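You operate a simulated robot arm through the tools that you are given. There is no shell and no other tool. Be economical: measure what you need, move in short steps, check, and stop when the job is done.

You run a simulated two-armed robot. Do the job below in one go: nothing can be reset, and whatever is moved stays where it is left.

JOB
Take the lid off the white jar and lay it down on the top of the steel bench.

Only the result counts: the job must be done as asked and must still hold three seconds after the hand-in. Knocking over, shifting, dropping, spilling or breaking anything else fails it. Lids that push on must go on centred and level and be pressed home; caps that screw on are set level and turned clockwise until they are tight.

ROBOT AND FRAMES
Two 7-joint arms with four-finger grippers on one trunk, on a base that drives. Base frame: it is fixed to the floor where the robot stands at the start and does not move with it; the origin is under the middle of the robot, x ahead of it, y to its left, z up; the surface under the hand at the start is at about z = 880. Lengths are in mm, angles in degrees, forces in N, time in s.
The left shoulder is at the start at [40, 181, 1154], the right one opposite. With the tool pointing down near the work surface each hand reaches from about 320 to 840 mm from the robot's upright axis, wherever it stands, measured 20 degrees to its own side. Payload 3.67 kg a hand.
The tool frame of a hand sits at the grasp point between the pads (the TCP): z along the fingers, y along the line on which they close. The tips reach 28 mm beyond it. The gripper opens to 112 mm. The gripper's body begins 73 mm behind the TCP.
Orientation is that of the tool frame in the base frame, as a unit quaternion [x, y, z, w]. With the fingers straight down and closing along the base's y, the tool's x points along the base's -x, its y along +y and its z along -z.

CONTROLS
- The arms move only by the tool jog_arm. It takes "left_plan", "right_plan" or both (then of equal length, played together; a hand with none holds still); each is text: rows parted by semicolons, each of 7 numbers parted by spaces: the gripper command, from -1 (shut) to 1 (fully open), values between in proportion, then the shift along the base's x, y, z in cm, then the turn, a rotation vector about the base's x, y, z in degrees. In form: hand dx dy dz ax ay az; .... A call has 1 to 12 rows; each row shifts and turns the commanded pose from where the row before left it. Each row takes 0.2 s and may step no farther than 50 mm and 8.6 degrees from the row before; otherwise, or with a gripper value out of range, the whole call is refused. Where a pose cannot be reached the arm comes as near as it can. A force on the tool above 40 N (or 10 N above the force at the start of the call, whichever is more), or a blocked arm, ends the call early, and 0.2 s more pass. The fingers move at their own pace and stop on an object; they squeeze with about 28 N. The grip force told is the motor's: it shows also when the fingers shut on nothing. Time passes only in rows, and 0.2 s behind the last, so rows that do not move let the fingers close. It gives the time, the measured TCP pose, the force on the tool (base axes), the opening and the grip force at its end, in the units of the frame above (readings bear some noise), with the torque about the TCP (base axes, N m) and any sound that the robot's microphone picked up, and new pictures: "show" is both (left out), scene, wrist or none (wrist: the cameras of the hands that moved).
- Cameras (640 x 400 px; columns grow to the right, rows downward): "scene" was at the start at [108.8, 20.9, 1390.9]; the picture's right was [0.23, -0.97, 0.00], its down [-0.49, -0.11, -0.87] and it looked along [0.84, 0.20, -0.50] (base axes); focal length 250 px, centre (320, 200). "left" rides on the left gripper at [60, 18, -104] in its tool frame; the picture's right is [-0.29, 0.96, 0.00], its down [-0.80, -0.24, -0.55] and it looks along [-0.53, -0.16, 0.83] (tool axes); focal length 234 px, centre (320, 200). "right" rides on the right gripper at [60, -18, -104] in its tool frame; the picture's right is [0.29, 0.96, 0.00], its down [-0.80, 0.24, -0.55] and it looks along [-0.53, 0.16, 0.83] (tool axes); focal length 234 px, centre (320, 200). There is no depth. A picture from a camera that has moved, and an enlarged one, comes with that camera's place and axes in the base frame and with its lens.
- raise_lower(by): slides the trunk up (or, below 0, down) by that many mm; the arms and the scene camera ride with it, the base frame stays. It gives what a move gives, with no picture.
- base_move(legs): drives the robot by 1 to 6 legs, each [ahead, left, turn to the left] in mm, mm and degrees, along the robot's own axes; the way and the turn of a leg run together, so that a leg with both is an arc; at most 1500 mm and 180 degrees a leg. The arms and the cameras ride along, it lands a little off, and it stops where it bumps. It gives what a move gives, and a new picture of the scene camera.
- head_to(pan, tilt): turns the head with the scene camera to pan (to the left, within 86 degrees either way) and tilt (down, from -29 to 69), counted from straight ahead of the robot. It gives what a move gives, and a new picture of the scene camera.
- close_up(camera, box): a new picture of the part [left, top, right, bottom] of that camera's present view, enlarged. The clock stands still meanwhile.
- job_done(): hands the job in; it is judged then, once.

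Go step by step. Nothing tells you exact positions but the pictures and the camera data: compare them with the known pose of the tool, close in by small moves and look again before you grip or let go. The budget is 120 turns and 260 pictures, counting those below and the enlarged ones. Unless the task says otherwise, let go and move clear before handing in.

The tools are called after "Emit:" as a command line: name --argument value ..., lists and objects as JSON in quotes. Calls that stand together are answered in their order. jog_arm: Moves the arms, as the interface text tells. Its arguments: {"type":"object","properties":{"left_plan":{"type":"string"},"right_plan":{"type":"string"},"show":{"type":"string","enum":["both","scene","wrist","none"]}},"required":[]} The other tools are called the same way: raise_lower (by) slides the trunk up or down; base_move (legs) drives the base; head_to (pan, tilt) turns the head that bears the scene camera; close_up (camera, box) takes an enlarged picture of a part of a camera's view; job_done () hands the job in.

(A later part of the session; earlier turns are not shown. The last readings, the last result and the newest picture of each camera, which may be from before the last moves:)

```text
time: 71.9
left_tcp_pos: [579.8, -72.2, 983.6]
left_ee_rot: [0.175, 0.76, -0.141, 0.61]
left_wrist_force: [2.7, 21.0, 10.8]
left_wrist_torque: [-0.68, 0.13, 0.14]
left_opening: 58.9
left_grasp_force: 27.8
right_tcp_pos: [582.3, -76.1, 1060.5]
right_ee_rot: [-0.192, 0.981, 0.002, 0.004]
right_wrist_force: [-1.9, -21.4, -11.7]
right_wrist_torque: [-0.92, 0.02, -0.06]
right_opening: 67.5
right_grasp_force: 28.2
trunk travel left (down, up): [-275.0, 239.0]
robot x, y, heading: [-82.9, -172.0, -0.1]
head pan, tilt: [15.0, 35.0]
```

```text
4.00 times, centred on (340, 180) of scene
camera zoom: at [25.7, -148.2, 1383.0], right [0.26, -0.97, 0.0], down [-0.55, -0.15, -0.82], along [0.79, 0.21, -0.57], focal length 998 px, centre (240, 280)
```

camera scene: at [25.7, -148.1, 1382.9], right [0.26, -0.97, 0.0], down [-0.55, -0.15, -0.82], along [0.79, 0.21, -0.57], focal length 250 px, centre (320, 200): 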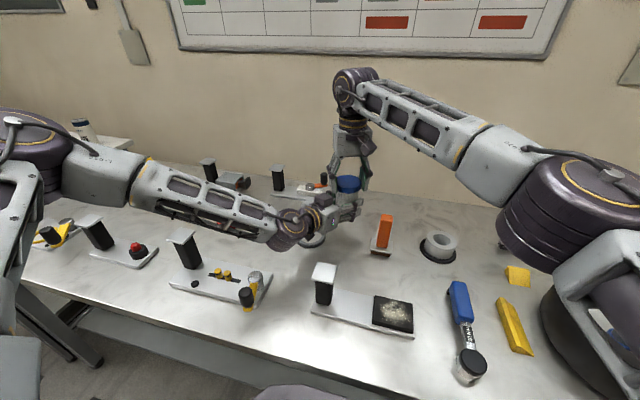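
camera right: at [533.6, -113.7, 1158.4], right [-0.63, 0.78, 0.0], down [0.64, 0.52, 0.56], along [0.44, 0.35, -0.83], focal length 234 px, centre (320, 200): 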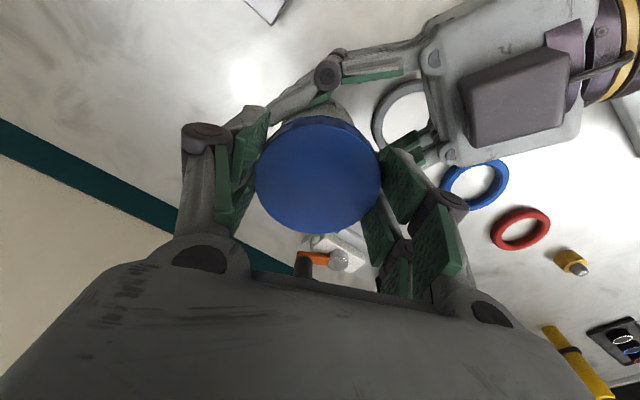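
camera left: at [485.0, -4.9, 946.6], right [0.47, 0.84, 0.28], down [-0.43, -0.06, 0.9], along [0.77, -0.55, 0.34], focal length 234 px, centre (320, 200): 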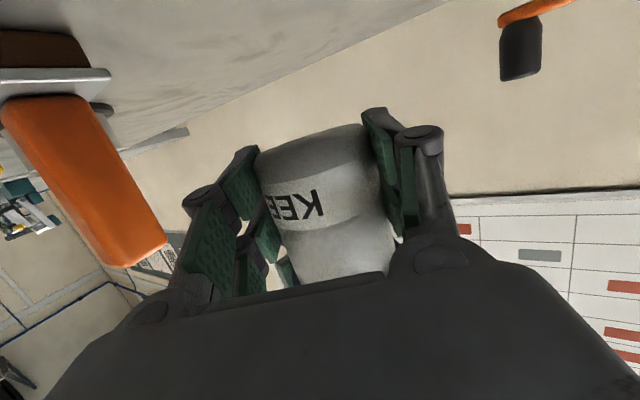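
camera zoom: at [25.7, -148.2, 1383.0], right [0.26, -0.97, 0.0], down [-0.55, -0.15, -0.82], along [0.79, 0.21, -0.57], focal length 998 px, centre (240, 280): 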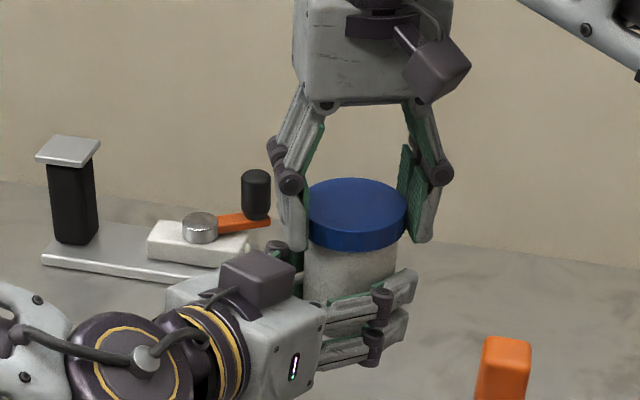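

Still threaded after roughly 245°. I'll release, turn back farther this time for a longer stroke, and look.

Emit:
jog_arm --right_plan "0.35 0 0 -0.2 0 0 0;0.4 0 0 0.8 0 0 0;0.4 0 0 1.7 0 0 0;0.6 0 0 1.2 0 0 -8.5;0.6 0 0 0 0 0 -8.5;0.6 0 0 0 0 0 -8.5;0.6 0 0 0 0 0 -8.5;0.6 0 0 0 0 0 -8.5;0.6 0 0 0 0 0 -8.5;0.6 0 0 0 0 0 -8.5;0.6 0 0 0 0 0 -8.5;0.6 0 0 0 0 0 -8.5" --show "none"

Emit:
jog_arm --right_plan "0.6 0 0 0 0 0 -8.5;0.6 0 0 0 0 0 -8.5;0.6 0 0 0 0 0 -8.5;0.6 0 0 0 0 0 -8.5;0.6 0 0 0 0 0 -8.5;0.6 0 0 0 0 0 -8.5;0.6 0 0 0 0 0 0"

Emit:
close_up --camera "scene" --box '[290, 130, 390, 230]'

Emit:
close_up --camera "right" --box '[240, 70, 400, 200]'

```text
time: 74.5
left_tcp_pos: [579.5, -73.1, 982.5]
left_ee_rot: [0.175, 0.761, -0.141, 0.609]
left_wrist_force: [0.1, -0.7, -0.3]
left_wrist_torque: [0.01, 0.03, 0.0]
left_opening: 58.7
left_grasp_force: 28.0
right_tcp_pos: [582.3, -74.7, 1095.4]
right_ee_rot: [0.457, 0.889, -0.001, 0.006]
right_wrist_force: [-0.4, -0.9, 0.2]
right_wrist_torque: [0.02, -0.02, 0.01]
right_opening: 89.6
right_grasp_force: 0.1
trunk travel left (down, up): [-275.0, 239.0]
robot x, y, heading: [-80.3, -170.5, -0.0]
head pan, tilt: [15.0, 35.0]
```

```text
time: 76.1
left_tcp_pos: [578.5, -73.5, 982.7]
left_ee_rot: [0.174, 0.761, -0.141, 0.609]
left_wrist_force: [-0.2, -0.2, 0.4]
left_wrist_torque: [0.0, -0.01, -0.02]
left_opening: 58.7
left_grasp_force: 27.7
right_tcp_pos: [583.0, -74.9, 1095.2]
right_ee_rot: [0.795, 0.606, -0.003, 0.005]
right_wrist_force: [0.2, 0.0, 1.1]
right_wrist_torque: [0.04, 0.01, 0.0]
right_opening: 89.9
right_grasp_force: 0.1
trunk travel left (down, up): [-275.0, 239.0]
robot x, y, heading: [-85.1, -170.9, 0.0]
head pan, tilt: [15.0, 35.0]
camera scene: at [25.7, -148.1, 1382.9], right [0.26, -0.97, 0.0], down [-0.55, -0.15, -0.82], along [0.79, 0.21, -0.57], focal length 250 px, centre (320, 200)
camera right: at [580.0, -10.4, 1196.1], right [1.0, 0.02, 0.0], down [0.02, -0.82, 0.56], along [0.01, -0.56, -0.83], focal length 234 px, centre (320, 200)
```

scene: 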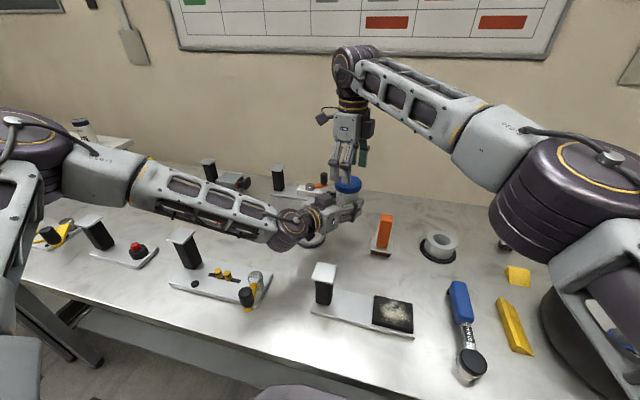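
right: 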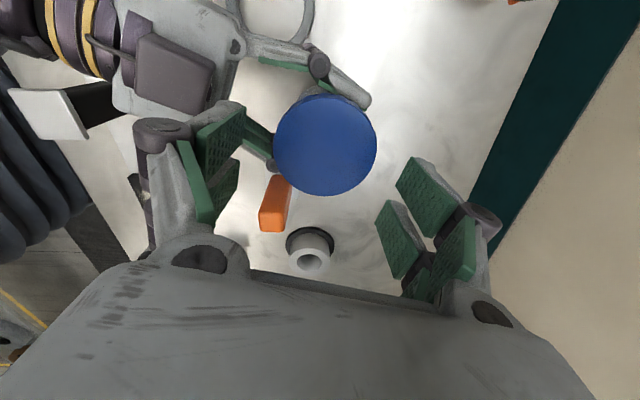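

```text
4.00 times, centred on (340, 180) of scene
camera zoom: at [25.7, -148.1, 1382.9], right [0.26, -0.97, 0.0], down [-0.55, -0.15, -0.82], along [0.79, 0.21, -0.57], focal length 998 px, centre (240, 280)
```

zoom: 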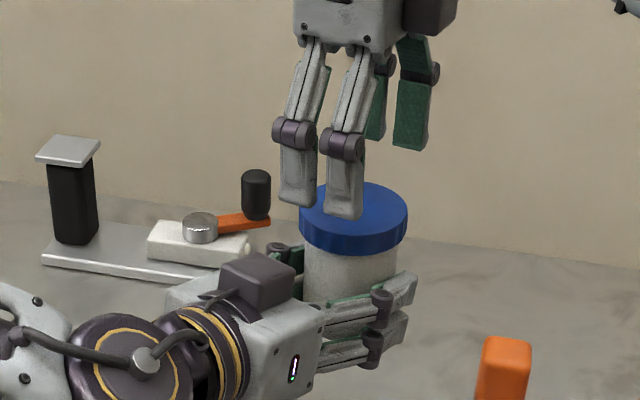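

```text
3.08 times, centred on (320, 135) of right
camera zoom: at [580.0, -10.4, 1196.1], right [1.0, 0.02, 0.0], down [0.02, -0.82, 0.56], along [0.01, -0.56, -0.83], focal length 720 px, centre (320, 400)
```

zoom: 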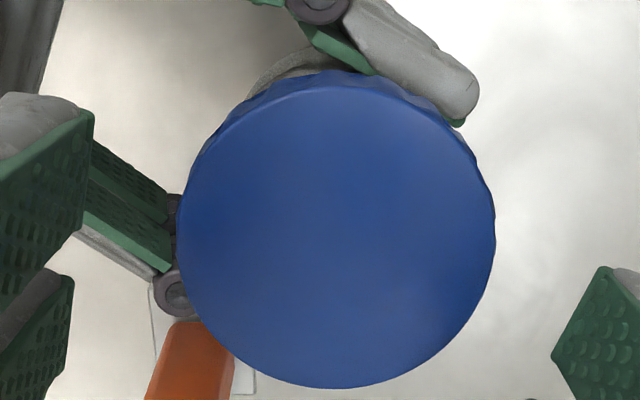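

The lid centre is offset by about (+3.6, +3) mm from the hand. I'll correct that, turn to −88°, descend and grip.

Emit:
jog_arm --right_plan "0.6 0.18 0.15 0 0 0 8.5;0.6 0.18 0.15 -1 0 0 8.5;0.6 0 0 -1.5 0 0 0;0.6 0 0 -1.5 0 0 0;0.6 0 0 0 0 0 0"

Emit:
close_up --camera "right" --box '[200, 60, 440, 260]'

```text
time: 77.3
left_tcp_pos: [578.6, -72.1, 982.9]
left_ee_rot: [0.175, 0.76, -0.141, 0.609]
left_wrist_force: [0.6, -0.4, -1.4]
left_wrist_torque: [0.05, 0.01, -0.03]
left_opening: 58.7
left_grasp_force: 27.7
right_tcp_pos: [585.2, -72.8, 1054.7]
right_ee_rot: [0.696, 0.718, -0.004, 0.006]
right_wrist_force: [0.1, -0.4, 0.4]
right_wrist_torque: [-0.03, 0.0, 0.01]
right_opening: 89.5
right_grasp_force: 0.1
trunk travel left (down, up): [-275.0, 239.0]
robot x, y, heading: [-81.3, -175.7, -0.1]
head pan, tilt: [15.0, 35.0]
camera scene: at [25.5, -148.0, 1383.0], right [0.26, -0.97, 0.0], down [-0.55, -0.15, -0.82], along [0.79, 0.21, -0.57], focal length 250 px, centre (320, 200)
camera right: at [565.1, -10.9, 1156.6], right [0.95, 0.32, 0.0], down [0.26, -0.78, 0.56], along [0.18, -0.54, -0.83], focal length 234 px, centre (320, 200)
```

scene: 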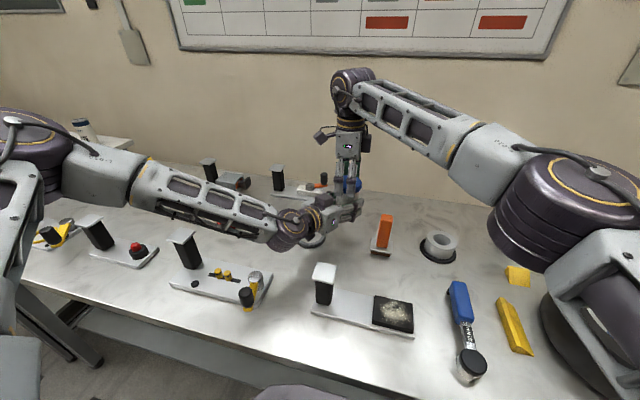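
right: 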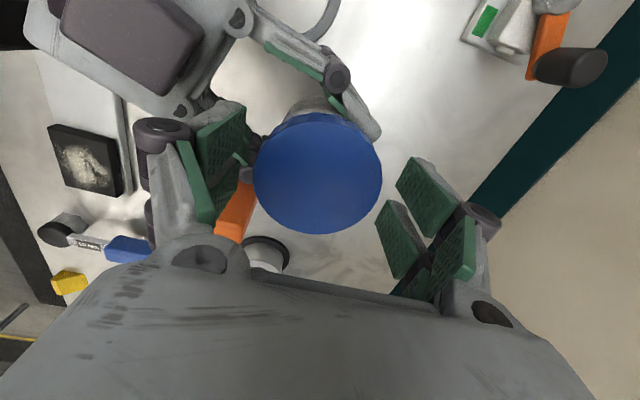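

```text
2.00 times, centred on (320, 160) of right
camera zoom: at [565.1, -10.9, 1156.6], right [0.95, 0.32, 0.0], down [0.26, -0.78, 0.56], along [0.18, -0.54, -0.83], focal length 468 px, centre (320, 280)
```

zoom: 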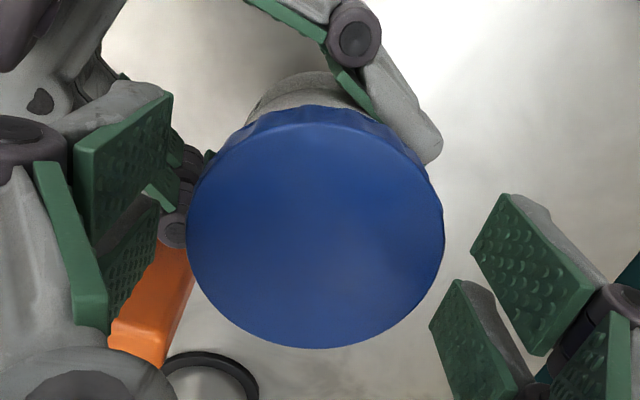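

Well centred. Closing, then one long stroke.

Emit:
jog_arm --right_plan "0.3 0 0 0 0 0 0;-1 0 0 0 0 0 0;-1 0 0 0 0 0 0;-1 0 0 0 0 0 0;-1 0 0 0 0 0 8;-1 0 0 0 0 0 8;-1 0 0 0 0 0 8;-1 0 0 0.02 0 0 8;-1 0 0 0.02 0 0 8;-1 0 0 0.02 0 0 8;-1 0 0 0 0 0 0" --show "none"

Emit:
jog_arm --right_plan "-1 0 0 0.01 0 0 8;-1 0 0 0.01 0 0 8;-1 0 0 0.01 0 0 8;-1 0 0 0.01 0 0 8;-1 0 0 0.01 0 0 8;-1 0 0 0.01 0 0 8;-1 0 0 0 0 0 0"

Emit:
close_up --camera "scene" --box '[290, 130, 390, 230]'

```text
time: 79.7
left_tcp_pos: [579.3, -73.4, 983.0]
left_ee_rot: [0.174, 0.761, -0.141, 0.609]
left_wrist_force: [5.0, 8.1, 2.3]
left_wrist_torque: [-0.43, 0.3, 0.11]
left_opening: 58.6
left_grasp_force: 28.6
right_tcp_pos: [586.6, -73.2, 1056.3]
right_ee_rot: [0.344, 0.939, -0.003, 0.006]
right_wrist_force: [-4.9, -6.8, -2.6]
right_wrist_torque: [-0.11, 0.01, -0.07]
right_opening: 68.7
right_grasp_force: 28.3
trunk travel left (down, up): [-275.0, 239.0]
robot x, y, heading: [-80.3, -170.1, -0.3]
head pan, tilt: [15.0, 35.0]
```

```text
time: 81.3
left_tcp_pos: [578.9, -71.9, 982.1]
left_ee_rot: [0.174, 0.761, -0.141, 0.609]
left_wrist_force: [10.6, 15.5, 0.3]
left_wrist_torque: [-0.84, 0.56, 0.4]
left_opening: 59.1
left_grasp_force: 27.9
right_tcp_pos: [586.8, -72.6, 1057.0]
right_ee_rot: [-0.068, 0.998, 0.001, 0.006]
right_wrist_force: [-10.1, -14.8, 0.4]
right_wrist_torque: [-0.27, 0.16, -0.26]
right_opening: 68.4
right_grasp_force: 27.5
trunk travel left (down, up): [-275.0, 239.0]
robot x, y, heading: [-79.7, -172.9, 0.0]
head pan, tilt: [15.0, 35.0]
camera scene: at [25.7, -148.2, 1383.0], right [0.26, -0.97, 0.0], down [-0.55, -0.15, -0.82], along [0.79, 0.21, -0.57], focal length 250 px, centre (320, 200)
camera right: at [527.8, -98.2, 1157.7], right [-0.41, 0.91, 0.0], down [0.75, 0.34, 0.56], along [0.51, 0.23, -0.83], focal length 234 px, centre (320, 200)
```

scene: 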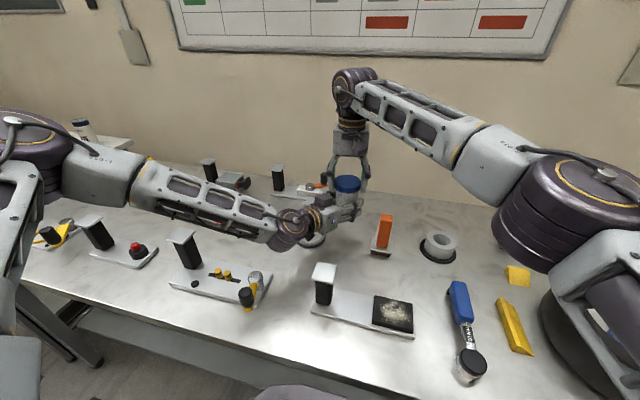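
right: 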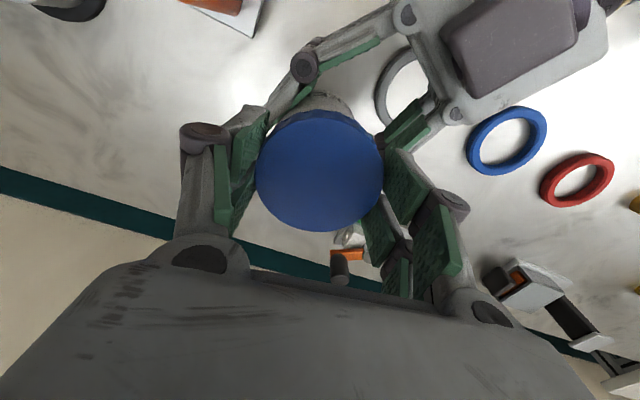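

```text
4.00 times, centred on (340, 180) of scene
camera zoom: at [25.7, -148.2, 1383.0], right [0.26, -0.97, 0.0], down [-0.55, -0.15, -0.82], along [0.79, 0.21, -0.57], focal length 998 px, centre (240, 280)
```

zoom: 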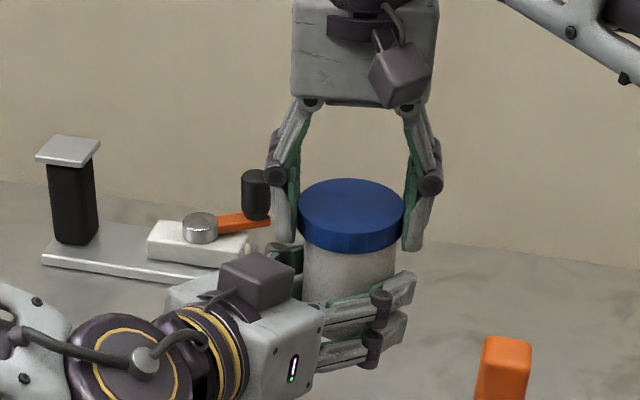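

About 340° so far. I'll turn a little more and try a lift again.

Emit:
jog_arm --right_plan "-1 0 0 0 0 0 8;-1 0 0 0 0 0 8;-1 0 0 0.1 0 0 0;-1 0 0 0.1 0 0 0;-1 0 0 0.1 0 0 0;-1 0 0 0 0 0 0" --show "none"

Emit:
close_up --camera "scene" --box '[290, 130, 390, 230]'

Emit:
close_up --camera "left" --box '[160, 60, 480, 300]'

```text
time: 82.7
left_tcp_pos: [579.4, -72.2, 984.9]
left_ee_rot: [0.174, 0.76, -0.141, 0.611]
left_wrist_force: [8.0, 17.9, 10.6]
left_wrist_torque: [-1.32, 0.5, 0.15]
left_opening: 59.6
left_grasp_force: 27.7
right_tcp_pos: [586.2, -72.6, 1058.7]
right_ee_rot: [-0.205, 0.979, 0.003, 0.005]
right_wrist_force: [-7.8, -18.8, -11.0]
right_wrist_torque: [-0.1, 0.03, -0.04]
right_opening: 68.1
right_grasp_force: 28.3
trunk travel left (down, up): [-275.0, 239.0]
robot x, y, heading: [-78.7, -172.0, -0.1]
head pan, tilt: [15.0, 35.0]
```

```text
4.00 times, centred on (340, 180) of scene
camera zoom: at [25.7, -148.1, 1382.9], right [0.26, -0.97, 0.0], down [-0.55, -0.15, -0.82], along [0.79, 0.21, -0.57], focal length 998 px, centre (240, 280)
```

zoom: 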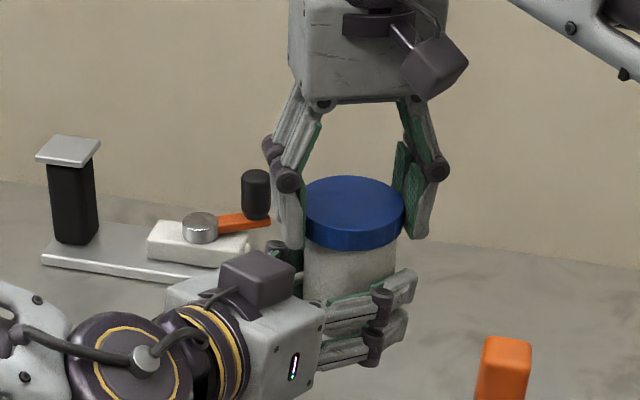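

```text
1.67 times, centred on (320, 180) of left
camera zoom: at [484.9, -6.1, 947.9], right [0.47, 0.83, 0.28], down [-0.44, -0.05, 0.9], along [0.76, -0.55, 0.34], focal length 390 px, centre (320, 233)
```

zoom: 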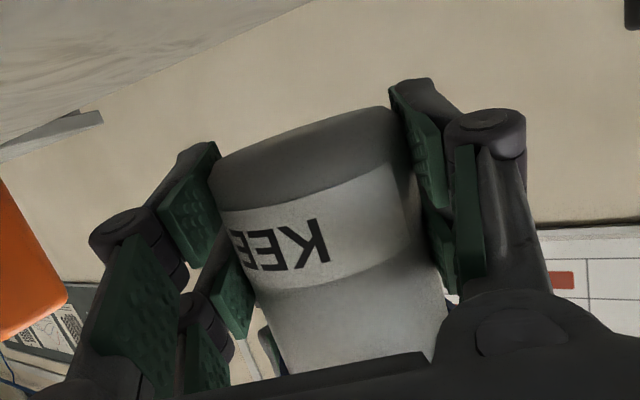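

The label is steady and the vertical force keeps rising as I turn, so it is a screw thread coming up slowly. Next cycle: release and turn back.

Emit:
jog_arm --right_plan "-1 0 0 -0.2 0 0 0;0.35 0 0 0 0 0 0;0.4 0 0 0.8 0 0 0;0.4 0 0 1.7 0 0 0;0.6 0 0 1.2 0 0 -8.5;0.6 0 0 0 0 0 -8.5;0.6 0 0 0 0 0 -8.5;0.6 0 0 0 0 0 -8.5;0.6 0 0 0 0 0 -8.5;0.6 0 0 0 0 0 -8.5;0.6 0 0 0 0 0 -8.5;0.6 0 0 0 0 0 -8.5" --show "none"

Emit:
jog_arm --right_plan "0.6 0 0 0 0 0 -8.5;0.6 0 0 0 0 0 -8.5;0.6 0 0 0 0 0 -8.5;0.6 0 0 0 0 0 -8.5;0.6 0 0 0 0 0 -8.5;0.6 0 0 0 0 0 0" --show "wrist"

Emit:
close_up --camera "right" --box '[240, 70, 400, 200]'

Emit:
close_up --camera "scene" --box '[310, 150, 390, 220]'

```text
time: 85.3
left_tcp_pos: [578.6, -72.7, 983.1]
left_ee_rot: [0.174, 0.761, -0.141, 0.609]
left_wrist_force: [-0.8, 0.9, -1.9]
left_wrist_torque: [0.01, 0.0, -0.01]
left_opening: 58.7
left_grasp_force: 28.3
right_tcp_pos: [585.6, -71.7, 1093.7]
right_ee_rot: [0.378, 0.926, 0.0, 0.006]
right_wrist_force: [0.2, 0.4, 0.7]
right_wrist_torque: [0.03, 0.02, 0.01]
right_opening: 89.5
right_grasp_force: 0.0
trunk travel left (down, up): [-275.0, 239.0]
robot x, y, heading: [-79.4, -174.6, -0.1]
head pan, tilt: [15.0, 35.0]
```

```text
time: 86.7
left_tcp_pos: [578.3, -71.7, 981.7]
left_ee_rot: [0.174, 0.761, -0.141, 0.609]
left_wrist_force: [0.5, 0.8, -2.8]
left_wrist_torque: [0.01, 0.03, 0.0]
left_opening: 58.9
left_grasp_force: 28.1
right_tcp_pos: [586.2, -72.0, 1093.6]
right_ee_rot: [0.688, 0.726, -0.003, 0.006]
right_wrist_force: [0.1, -0.5, -0.5]
right_wrist_torque: [-0.02, -0.02, 0.0]
right_opening: 89.6
right_grasp_force: 0.1
trunk travel left (down, up): [-275.0, 239.0]
robot x, y, heading: [-82.3, -175.0, -0.1]
head pan, tilt: [15.0, 35.0]
camera right: at [563.8, -11.0, 1195.4], right [0.94, 0.34, 0.0], down [0.28, -0.78, 0.56], along [0.19, -0.53, -0.83], focal length 234 px, centre (320, 200)
```

right: 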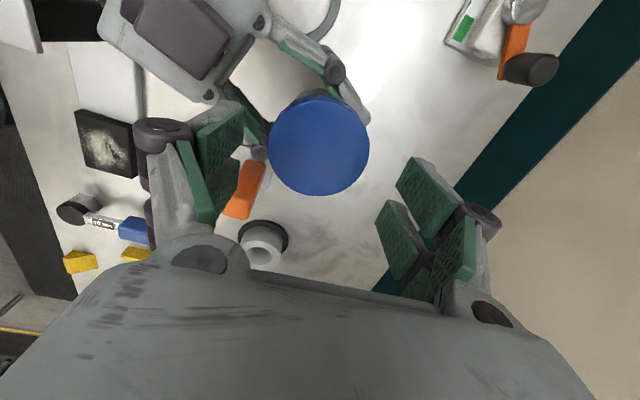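

```text
3.08 times, centred on (320, 135) of right
camera zoom: at [563.8, -11.0, 1195.4], right [0.94, 0.34, 0.0], down [0.28, -0.78, 0.56], along [0.19, -0.53, -0.83], focal length 720 px, centre (320, 400)
```

zoom: 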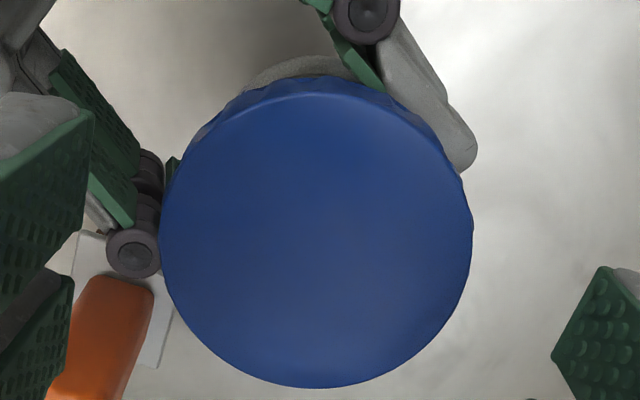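

```text
5.71 times, centred on (350, 185) of scene
camera zoom: at [25.7, -148.2, 1383.0], right [0.26, -0.97, 0.0], down [-0.55, -0.15, -0.82], along [0.79, 0.21, -0.57], focal length 1426 px, centre (149, 286)
```

zoom: 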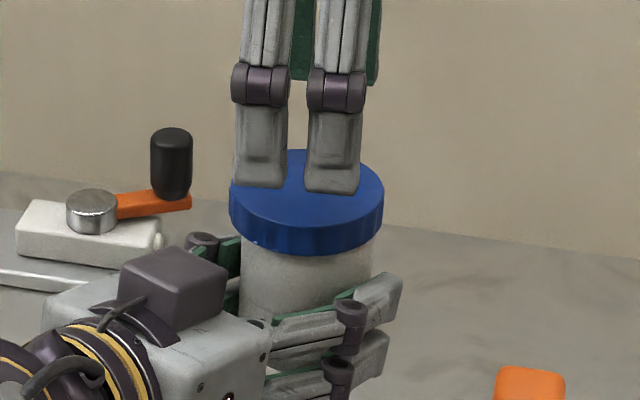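

The lid is now nearly centred. I'll correct slightly, descend and check.

Emit:
jog_arm --right_plan "0.6 -0.1 0.15 -1.3 0 0 0;0.6 0 0 -1.3 0 0 0;0.6 0 0 -1.2 0 0 0;0.6 0 0 0 0 0 0" --show "none"

Emit:
close_up --camera "right" --box '[200, 60, 440, 260]'

```text
time: 87.7
left_tcp_pos: [578.8, -72.2, 982.4]
left_ee_rot: [0.175, 0.761, -0.141, 0.609]
left_wrist_force: [0.4, 0.2, -1.9]
left_wrist_torque: [0.02, -0.02, 0.01]
left_opening: 58.7
left_grasp_force: 28.3
right_tcp_pos: [586.0, -70.8, 1056.1]
right_ee_rot: [0.687, 0.727, -0.003, 0.005]
right_wrist_force: [0.2, -0.2, 0.7]
right_wrist_torque: [0.0, -0.02, 0.0]
right_opening: 89.6
right_grasp_force: 0.1
trunk travel left (down, up): [-275.0, 239.0]
robot x, y, heading: [-76.9, -171.2, 0.1]
head pan, tilt: [15.0, 35.0]
```

```text
2.00 times, centred on (320, 160) of right
camera zoom: at [562.9, -9.2, 1157.1], right [0.94, 0.34, 0.0], down [0.28, -0.78, 0.56], along [0.19, -0.53, -0.83], focal length 468 px, centre (320, 280)
```

zoom: 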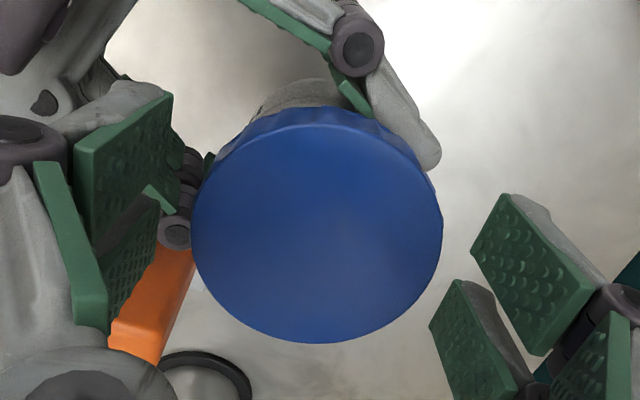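

Good. Closing and stroking again.

Emit:
jog_arm --right_plan "0.3 0 0 0 0 0 0;-1 0 0 0 0 0 0;-1 0 0 0 0 0 0;-1 0 0 0 0 0 0;-1 0 0 0 0 0 8;-1 0 0 0.01 0 0 8;-1 0 0 0.01 0 0 8;-1 0 0 0.01 0 0 8;-1 0 0 0.01 0 0 8;-1 0 0 0.01 0 0 8;-1 0 0 0.01 0 0 8;-1 0 0 0 0 0 0" --show "none"

Emit:
jog_arm --right_plan "-1 0 0 0.01 0 0 8;-1 0 0 0.01 0 0 8;-1 0 0 0.01 0 0 8;-1 0 0 0.01 0 0 8;-1 0 0 0.01 0 0 8;-1 0 0 0.01 0 0 8;-1 0 0 0.01 0 0 8;-1 0 0 0 0 0 0" --show "none"

Emit:
jog_arm --right_plan "-1 0 0 0.1 0 0 0;-1 0 0 0.1 0 0 0;-1 0 0 0.1 0 0 0;-1 0 0 0.1 0 0 0;-1 0 0 0 0 0 0" --show "none"

Emit:
close_up --camera "scene" --box '[310, 150, 390, 220]'

```text
time: 90.3
left_tcp_pos: [580.0, -71.1, 983.2]
left_ee_rot: [0.174, 0.76, -0.141, 0.61]
left_wrist_force: [13.8, 10.7, -2.1]
left_wrist_torque: [-0.51, 0.71, 0.05]
left_opening: 58.8
left_grasp_force: 28.4
right_tcp_pos: [583.5, -70.4, 1055.8]
right_ee_rot: [0.264, 0.964, -0.001, 0.006]
right_wrist_force: [-14.0, -9.8, 0.5]
right_wrist_torque: [-0.22, 0.34, -0.03]
right_opening: 68.4
right_grasp_force: 27.9
trunk travel left (down, up): [-275.0, 239.0]
robot x, y, heading: [-79.5, -171.4, -0.3]
head pan, tilt: [15.0, 35.0]
```

```text
time: 92.1
left_tcp_pos: [579.2, -71.2, 981.7]
left_ee_rot: [0.174, 0.76, -0.141, 0.61]
left_wrist_force: [2.3, 30.3, -1.5]
left_wrist_torque: [-1.58, 0.06, 0.58]
left_opening: 59.5
left_grasp_force: 27.7
right_tcp_pos: [585.7, -70.8, 1058.1]
right_ee_rot: [-0.218, 0.976, 0.001, 0.005]
right_wrist_force: [-1.0, -30.7, -0.4]
right_wrist_torque: [-0.68, 0.05, -0.41]
right_opening: 67.2
right_grasp_force: 28.3
trunk travel left (down, up): [-275.0, 239.0]
robot x, y, heading: [-82.1, -171.9, -0.2]
head pan, tilt: [15.0, 35.0]
```

```text
time: 93.3
left_tcp_pos: [579.0, -70.4, 983.5]
left_ee_rot: [0.175, 0.76, -0.142, 0.61]
left_wrist_force: [0.0, 29.1, 4.2]
left_wrist_torque: [-1.67, -0.06, 0.39]
left_opening: 60.9
left_grasp_force: 28.3
right_tcp_pos: [585.6, -70.1, 1061.8]
right_ee_rot: [-0.218, 0.976, 0.004, 0.005]
right_wrist_force: [0.2, -29.4, -4.4]
right_wrist_torque: [-0.57, 0.05, -0.24]
right_opening: 67.3
right_grasp_force: 28.2
trunk travel left (down, up): [-275.0, 239.0]
robot x, y, heading: [-80.9, -169.3, -0.1]
head pan, tilt: [15.0, 35.0]
```

```text
5.71 times, centred on (350, 185) of scene
camera zoom: at [25.7, -148.1, 1382.9], right [0.26, -0.97, 0.0], down [-0.55, -0.15, -0.82], along [0.79, 0.21, -0.57], focal length 1426 px, centre (149, 286)
```

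zoom: 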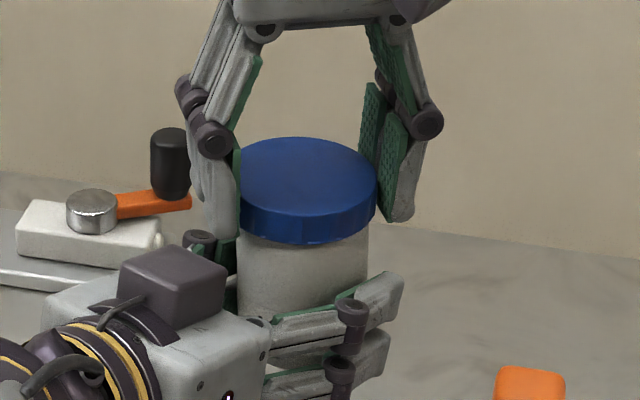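

The lift now meets only 4 N, but there's a lateral strain of 30 N. I'll ease the right hand toward −y, then keep lifting gently.

Emit:
jog_arm --right_plan "-1 0 -0.2 0 0 0 0;-1 0 -0.2 0 0 0 0;-1 0 0 0 0 0 0" --show "none"

Emit:
close_up --camera "left" --box '[160, 60, 480, 300]'

Emit:
close_up --camera "right" --box '[200, 60, 440, 260]'

```text
time: 94.1
left_tcp_pos: [576.9, -73.7, 983.8]
left_ee_rot: [0.176, 0.76, -0.142, 0.609]
left_wrist_force: [3.2, 10.1, 3.6]
left_wrist_torque: [-0.69, 0.08, 0.17]
left_opening: 61.1
left_grasp_force: 27.8
right_tcp_pos: [584.5, -73.3, 1061.7]
right_ee_rot: [-0.22, 0.976, 0.004, 0.005]
right_wrist_force: [-2.3, -10.2, -6.0]
right_wrist_torque: [-0.1, 0.09, -0.07]
right_opening: 67.5
right_grasp_force: 27.8
trunk travel left (down, up): [-275.0, 239.0]
robot x, y, heading: [-80.4, -171.4, -0.2]
head pan, tilt: [15.0, 35.0]
```

```text
1.67 times, centred on (320, 180) of left
camera zoom: at [483.8, -7.2, 947.1], right [0.48, 0.83, 0.28], down [-0.43, -0.05, 0.9], along [0.76, -0.55, 0.34], focal length 390 px, centre (320, 233)
```

zoom: 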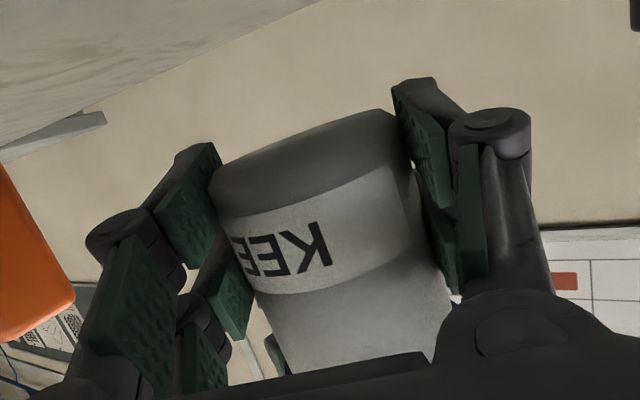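

```text
2.00 times, centred on (320, 160) of right
camera zoom: at [536.1, -114.9, 1163.1], right [-0.67, 0.74, 0.0], down [0.61, 0.55, 0.57], along [0.42, 0.38, -0.82], focal length 468 px, centre (320, 280)
```

zoom: 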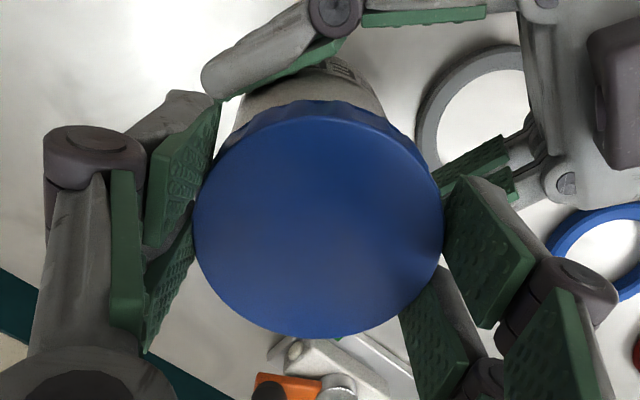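

Emit:
jog_arm --right_plan "-1 0 -0.1 0.1 0 0 0;-1 0 0 0.1 0 0 0;-1 0 0 0.1 0 0 0;-1 0 0 0 0 0 0" --show "none"

Emit:
close_up --camera "scene" --box '[310, 150, 390, 220]'

```text
time: 95.1
left_tcp_pos: [578.4, -73.9, 983.0]
left_ee_rot: [0.176, 0.76, -0.143, 0.609]
left_wrist_force: [4.8, -1.9, 0.0]
left_wrist_torque: [0.16, 0.3, -0.05]
left_opening: 58.9
left_grasp_force: 27.9
right_tcp_pos: [584.3, -74.9, 1065.0]
right_ee_rot: [-0.219, 0.976, 0.004, 0.006]
right_wrist_force: [-4.1, 2.1, -2.7]
right_wrist_torque: [0.06, 0.01, 0.01]
right_opening: 67.5
right_grasp_force: 27.9
trunk travel left (down, up): [-275.0, 239.0]
robot x, y, heading: [-80.0, -168.1, -0.1]
head pan, tilt: [15.0, 35.0]
```

```text
5.71 times, centred on (350, 185) of scene
camera zoom: at [25.7, -148.2, 1382.9], right [0.26, -0.97, 0.0], down [-0.55, -0.15, -0.82], along [0.79, 0.21, -0.57], focal length 1426 px, centre (149, 286)
```

zoom: 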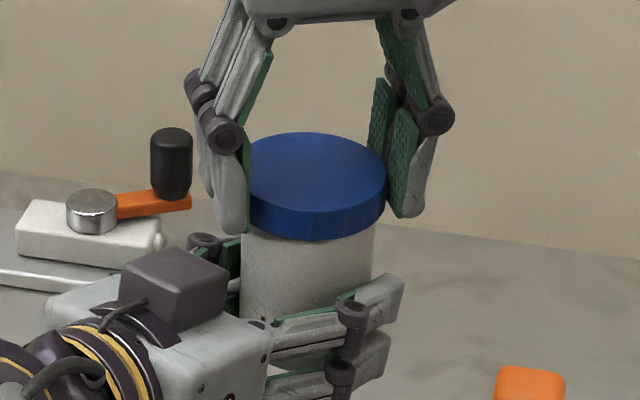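

The force fell while rising, so the lid looks freed or the jar is sliding. I'll raise 10 mm more and look.

Emit:
jog_arm --right_plan "-1 0 0 0.2 0 0 0;-1 0 0 0.3 0 0 0;-1 0 0 0.3 0 0 0;-1 0 0 0.3 0 0 0;-1 0 0 0 0 0 0" --show "none"

Emit:
close_up --camera "scene" --box '[310, 150, 390, 220]'

Emit:
close_up --camera "left" --box '[160, 60, 480, 300]'

```text
time: 96.3
left_tcp_pos: [579.9, -72.3, 983.0]
left_ee_rot: [0.174, 0.761, -0.141, 0.609]
left_wrist_force: [0.0, 0.2, -1.6]
left_wrist_torque: [0.03, 0.01, -0.02]
left_opening: 58.7
left_grasp_force: 27.7
right_tcp_pos: [584.9, -75.5, 1076.2]
right_ee_rot: [-0.218, 0.976, 0.002, 0.006]
right_wrist_force: [-0.7, -0.6, -0.4]
right_wrist_torque: [0.03, -0.03, -0.01]
right_opening: 67.3
right_grasp_force: 27.5
trunk travel left (down, up): [-275.0, 239.0]
robot x, y, heading: [-78.6, -168.1, 0.1]
head pan, tilt: [15.0, 35.0]
```

```text
5.71 times, centred on (350, 185) of scene
camera zoom: at [25.8, -148.2, 1382.9], right [0.26, -0.97, 0.0], down [-0.55, -0.15, -0.82], along [0.79, 0.21, -0.57], focal length 1426 px, centre (149, 286)
```

zoom: 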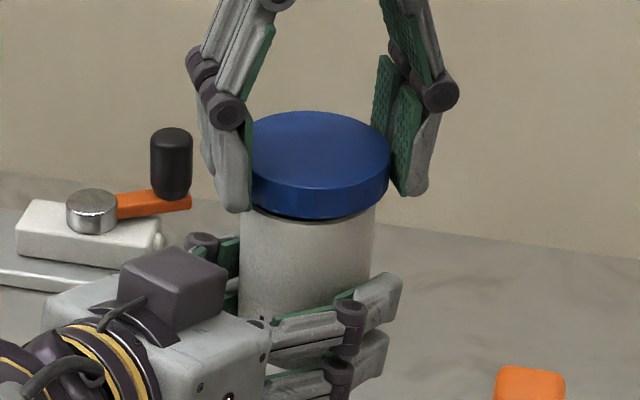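

```text
1.67 times, centred on (320, 180) of left
camera zoom: at [484.2, -6.1, 946.7], right [0.48, 0.83, 0.28], down [-0.43, -0.05, 0.9], along [0.77, -0.55, 0.34], focal length 390 px, centre (320, 233)
```

zoom: 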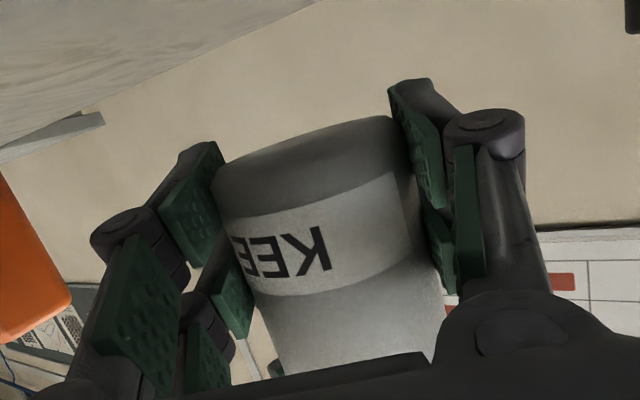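

The lid is off and the jar stays in the left hand. I'll raise the lid and carry it to the free spot near (665, -185), to the right behind the orange block.

Emit:
jog_arm --right_plan "-1 0 0 2 0 0 0;-1 0 0 3 0 0 0;-1 1.4 -1.9 0 0 0 -6;-1 1.6 -2.2 0 0 0 -6;-1 1.7 -2.3 0 0 0 -6;-1 1.7 -2.3 0 0 0 -6;-1 1.6 -2.3 0 0 0 0;-1 0 0 0 0 0 0"

```text
time: 98.1
left_tcp_pos: [579.5, -71.1, 982.0]
left_ee_rot: [0.174, 0.761, -0.141, 0.609]
left_wrist_force: [0.1, 0.9, -0.9]
left_wrist_torque: [-0.01, 0.0, -0.03]
left_opening: 59.0
left_grasp_force: 28.8
right_tcp_pos: [653.9, -190.9, 1122.2]
right_ee_rot: [-0.012, 1.0, 0.002, 0.006]
right_wrist_force: [-0.1, 0.0, -0.8]
right_wrist_torque: [-0.02, 0.02, -0.05]
right_opening: 67.6
right_grasp_force: 27.9
right hand out of reach, approached as far as the arm can: row 6, 7
trunk travel left (down, up): [-275.0, 239.0]
robot x, y, heading: [-81.4, -176.8, -0.0]
head pan, tilt: [15.0, 35.0]
camera scene: at [25.5, -147.4, 1383.0], right [0.26, -0.97, 0.0], down [-0.55, -0.15, -0.82], along [0.79, 0.21, -0.57], focal length 250 px, centre (320, 200)
camera right: at [592.0, -210.1, 1223.4], right [-0.31, 0.95, 0.0], down [0.78, 0.26, 0.56], along [0.54, 0.17, -0.83], focal length 234 px, centre (320, 200)
```

scene: 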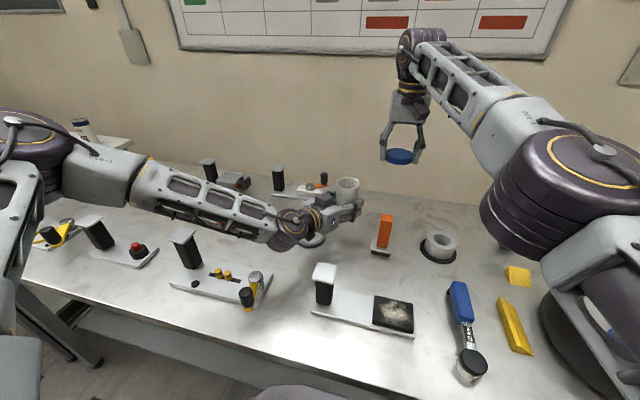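
right: 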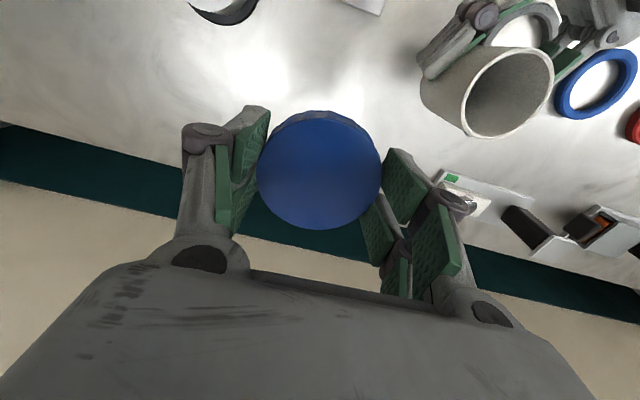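

The lid is free and the jar stands open in the left hand. Descending at (654, -191), which is clear bench.

Emit:
jog_arm --right_plan "-1 0 0 -3.5 0 0 0;-1 0 0 -3.5 0 0 0;-1 0 0 -3.5 0 0 0;-1 0 0 -3.5 0 0 0;-1 0 0 -3 0 0 0;-1 0 0 -1.5 0 0 0;-1 0 0 0 0 0 0"

Emit:
close_up --camera "scene" --box '[340, 140, 480, 260]'

```text
time: 99.7
left_tcp_pos: [578.7, -72.6, 982.4]
left_ee_rot: [0.175, 0.76, -0.142, 0.61]
left_wrist_force: [-0.8, 0.1, -1.3]
left_wrist_torque: [-0.02, 0.03, -0.01]
left_opening: 58.6
left_grasp_force: 28.0
right_tcp_pos: [653.9, -190.7, 936.5]
right_ee_rot: [-0.011, 1.0, 0.002, 0.006]
right_wrist_force: [0.1, -0.1, 0.1]
right_wrist_torque: [-0.02, 0.03, 0.02]
right_opening: 67.3
right_grasp_force: 28.1
trunk travel left (down, up): [-275.0, 239.0]
robot x, y, heading: [-81.2, -173.5, 0.2]
head pan, tilt: [15.0, 35.0]
camera scene: at [25.5, -148.0, 1383.0], right [0.26, -0.97, 0.0], down [-0.55, -0.15, -0.82], along [0.79, 0.21, -0.57], focal length 250 px, centre (320, 200)
camera right: at [592.4, -209.1, 1037.6], right [-0.31, 0.95, 0.0], down [0.78, 0.26, 0.56], along [0.54, 0.17, -0.83], focal length 234 px, centre (320, 200)
```

scene: 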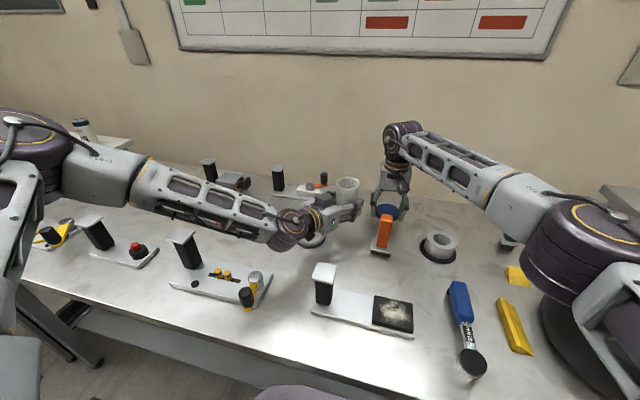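
right: 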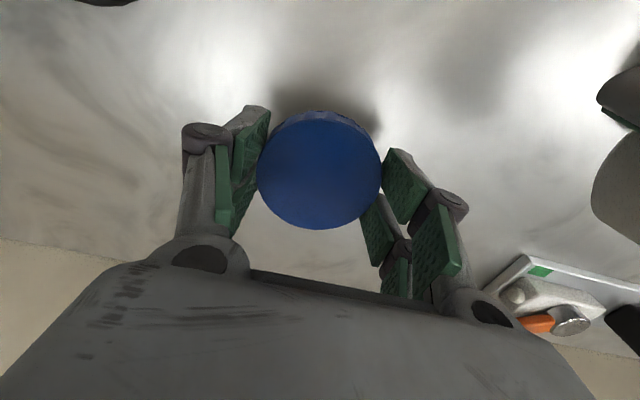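

```text
3.33 times, centred on (410, 200) of scene
camera zoom: at [25.5, -148.0, 1383.0], right [0.26, -0.97, 0.0], down [-0.55, -0.15, -0.82], along [0.79, 0.21, -0.57], focal length 832 px, centre (20, 200)
```

zoom: 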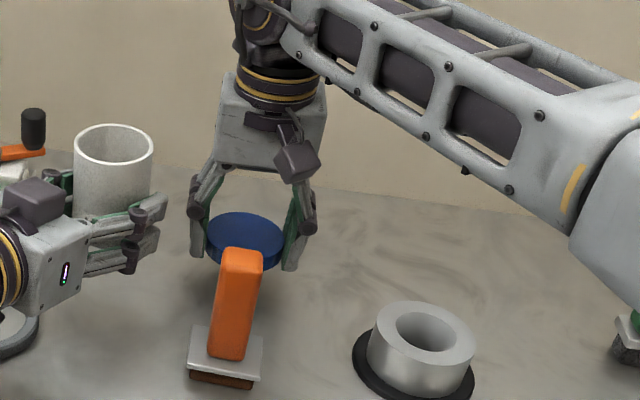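

Clear spot. Lowering gently until contact.

Emit:
jog_arm --right_plan "-1 0 0 -0.4 0 0 0;-1 0 0 -0.4 0 0 0;-1 0 0 -0.4 0 0 0;-1 0 0 -0.4 0 0 0;-1 0 0 -0.2 0 0 0;-1 0 0 -0.1 0 0 0;-1 0 0 0 0 0 0" --show "wrist"

```text
time: 101.3
left_tcp_pos: [579.5, -73.5, 982.0]
left_ee_rot: [0.176, 0.76, -0.142, 0.609]
left_wrist_force: [0.3, -0.5, -2.5]
left_wrist_torque: [-0.02, 0.01, 0.02]
left_opening: 58.4
left_grasp_force: 27.7
right_tcp_pos: [655.3, -191.4, 918.0]
right_ee_rot: [-0.01, 1.0, 0.002, 0.006]
right_wrist_force: [-0.4, -0.4, -0.4]
right_wrist_torque: [0.02, 0.04, -0.01]
right_opening: 67.1
right_grasp_force: 27.7
trunk travel left (down, up): [-275.0, 239.0]
robot x, y, heading: [-82.9, -171.0, -0.0]
head pan, tilt: [15.0, 35.0]
camera right: at [593.6, -209.5, 1019.1], right [-0.31, 0.95, 0.0], down [0.79, 0.26, 0.56], along [0.54, 0.17, -0.83], focal length 234 px, centre (320, 200)
```

right: 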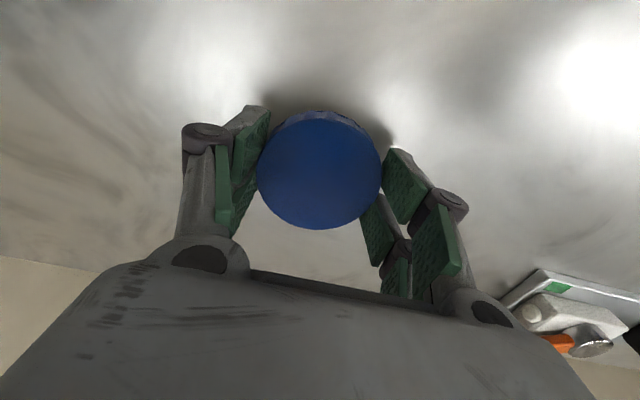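

Emit:
jog_arm --right_plan "-1 0 0 -0.15 0 0 0;-1 0 0 -0.15 0 0 0;-1 0 0 -0.15 0 0 0;-1 0 0 -0.15 0 0 0;-1 0 0 0 0 0 0" --show "none"

Emit:
close_up --camera "scene" --box '[340, 170, 440, 260]'

```text
time: 102.5
left_tcp_pos: [579.3, -73.0, 981.9]
left_ee_rot: [0.174, 0.76, -0.141, 0.61]
left_wrist_force: [-0.9, -0.7, -0.8]
left_wrist_torque: [0.0, -0.04, -0.05]
left_opening: 58.8
left_grasp_force: 27.7
right_tcp_pos: [655.1, -191.2, 911.0]
right_ee_rot: [-0.011, 1.0, 0.002, 0.005]
right_wrist_force: [-0.2, 0.1, -0.2]
right_wrist_torque: [-0.01, -0.01, 0.0]
right_opening: 67.3
right_grasp_force: 28.1
trunk travel left (down, up): [-275.0, 239.0]
robot x, y, heading: [-80.4, -171.1, 0.0]
head pan, tilt: [15.0, 35.0]
```

```text
4.44 times, centred on (390, 215) of scene
camera zoom: at [25.7, -148.1, 1383.0], right [0.26, -0.97, 0.0], down [-0.55, -0.15, -0.82], along [0.79, 0.21, -0.57], focal length 1109 px, centre (9, 133)
```

zoom: 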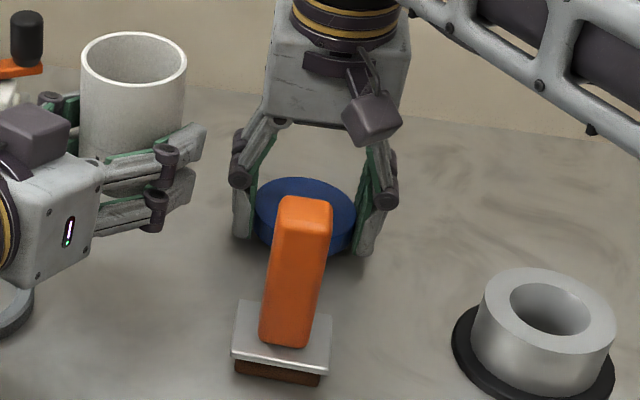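

No contact yet. Lowering further in small steps.

Emit:
jog_arm --right_plan "-1 0 0 -0.1 0 0 0;-1 0 0 -0.1 0 0 0;-1 0 0 -0.1 0 0 0;-1 0 0 0 0 0 0" --show "none"

```text
time: 103.5
left_tcp_pos: [579.2, -73.3, 982.2]
left_ee_rot: [0.175, 0.761, -0.142, 0.609]
left_wrist_force: [0.3, -0.4, -1.6]
left_wrist_torque: [0.0, 0.03, 0.02]
left_opening: 58.6
left_grasp_force: 27.9
right_tcp_pos: [654.0, -191.9, 909.6]
right_ee_rot: [-0.011, 1.0, 0.002, 0.006]
right_wrist_force: [-0.4, -0.3, -0.5]
right_wrist_torque: [0.01, 0.01, -0.03]
right_opening: 67.5
right_grasp_force: 28.1
trunk travel left (down, up): [-275.0, 239.0]
robot x, y, heading: [-76.8, -171.7, -0.0]
head pan, tilt: [15.0, 35.0]
```

Emit:
jog_arm --right_plan "-1 0 0 -0.1 0 0 0;-1 0 0 -0.1 0 0 0;-1 0 0 0 0 0 0" --show "wrist"

```text
time: 104.3
left_tcp_pos: [579.9, -71.9, 982.2]
left_ee_rot: [0.175, 0.76, -0.142, 0.609]
left_wrist_force: [0.1, 0.2, -1.6]
left_wrist_torque: [0.01, 0.04, 0.0]
left_opening: 58.7
left_grasp_force: 27.8
right_tcp_pos: [654.3, -191.7, 906.6]
right_ee_rot: [-0.01, 1.0, 0.001, 0.006]
right_wrist_force: [-0.7, 0.2, 0.4]
right_wrist_torque: [0.03, 0.0, 0.0]
right_opening: 67.5
right_grasp_force: 28.3
trunk travel left (down, up): [-275.0, 239.0]
robot x, y, heading: [-78.6, -167.7, -0.1]
head pan, tilt: [15.0, 35.0]
camera right: at [592.8, -209.7, 1008.2], right [-0.31, 0.95, 0.0], down [0.79, 0.26, 0.56], along [0.54, 0.17, -0.83], focal length 234 px, centre (320, 200)
```

right: 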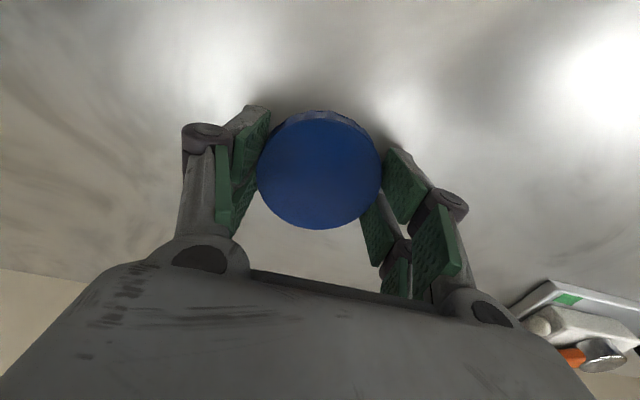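

Emit:
jog_arm --right_plan "-1 0 0 -0.1 0 0 0;-1 0 0 -0.1 0 0 0;-1 0 0 -0.1 0 0 0;-1 0 0 0 0 0 0" --show "none"

Emit:
close_up --camera "right" --box '[220, 80, 420, 240]'

```text
time: 105.3
left_tcp_pos: [577.0, -73.0, 982.9]
left_ee_rot: [0.174, 0.76, -0.14, 0.61]
left_wrist_force: [-0.2, 0.6, -2.6]
left_wrist_torque: [0.01, 0.01, 0.0]
left_opening: 58.5
left_grasp_force: 28.6
right_tcp_pos: [653.7, -190.8, 907.0]
right_ee_rot: [-0.01, 1.0, 0.002, 0.007]
right_wrist_force: [1.3, -0.5, 11.9]
right_wrist_torque: [0.01, 0.37, 0.0]
right_opening: 67.4
right_grasp_force: 28.2
trunk travel left (down, up): [-275.0, 239.0]
robot x, y, heading: [-83.4, -172.5, 0.2]
head pan, tilt: [15.0, 35.0]
```

```text
2.50 times, centred on (320, 160) of right
camera zoom: at [592.6, -210.1, 1007.1], right [-0.31, 0.95, 0.0], down [0.78, 0.25, 0.57], along [0.54, 0.17, -0.82], focal length 585 px, centre (320, 300)
```

zoom: 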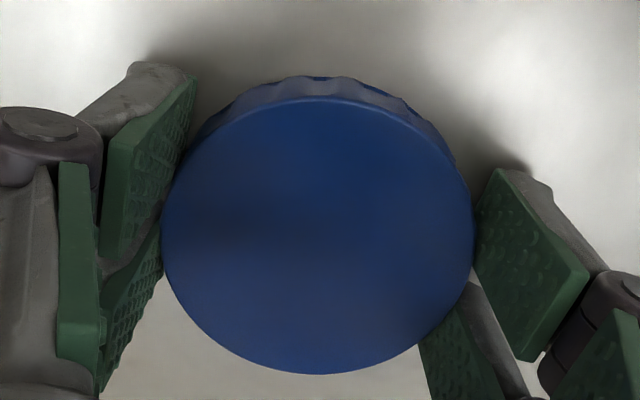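

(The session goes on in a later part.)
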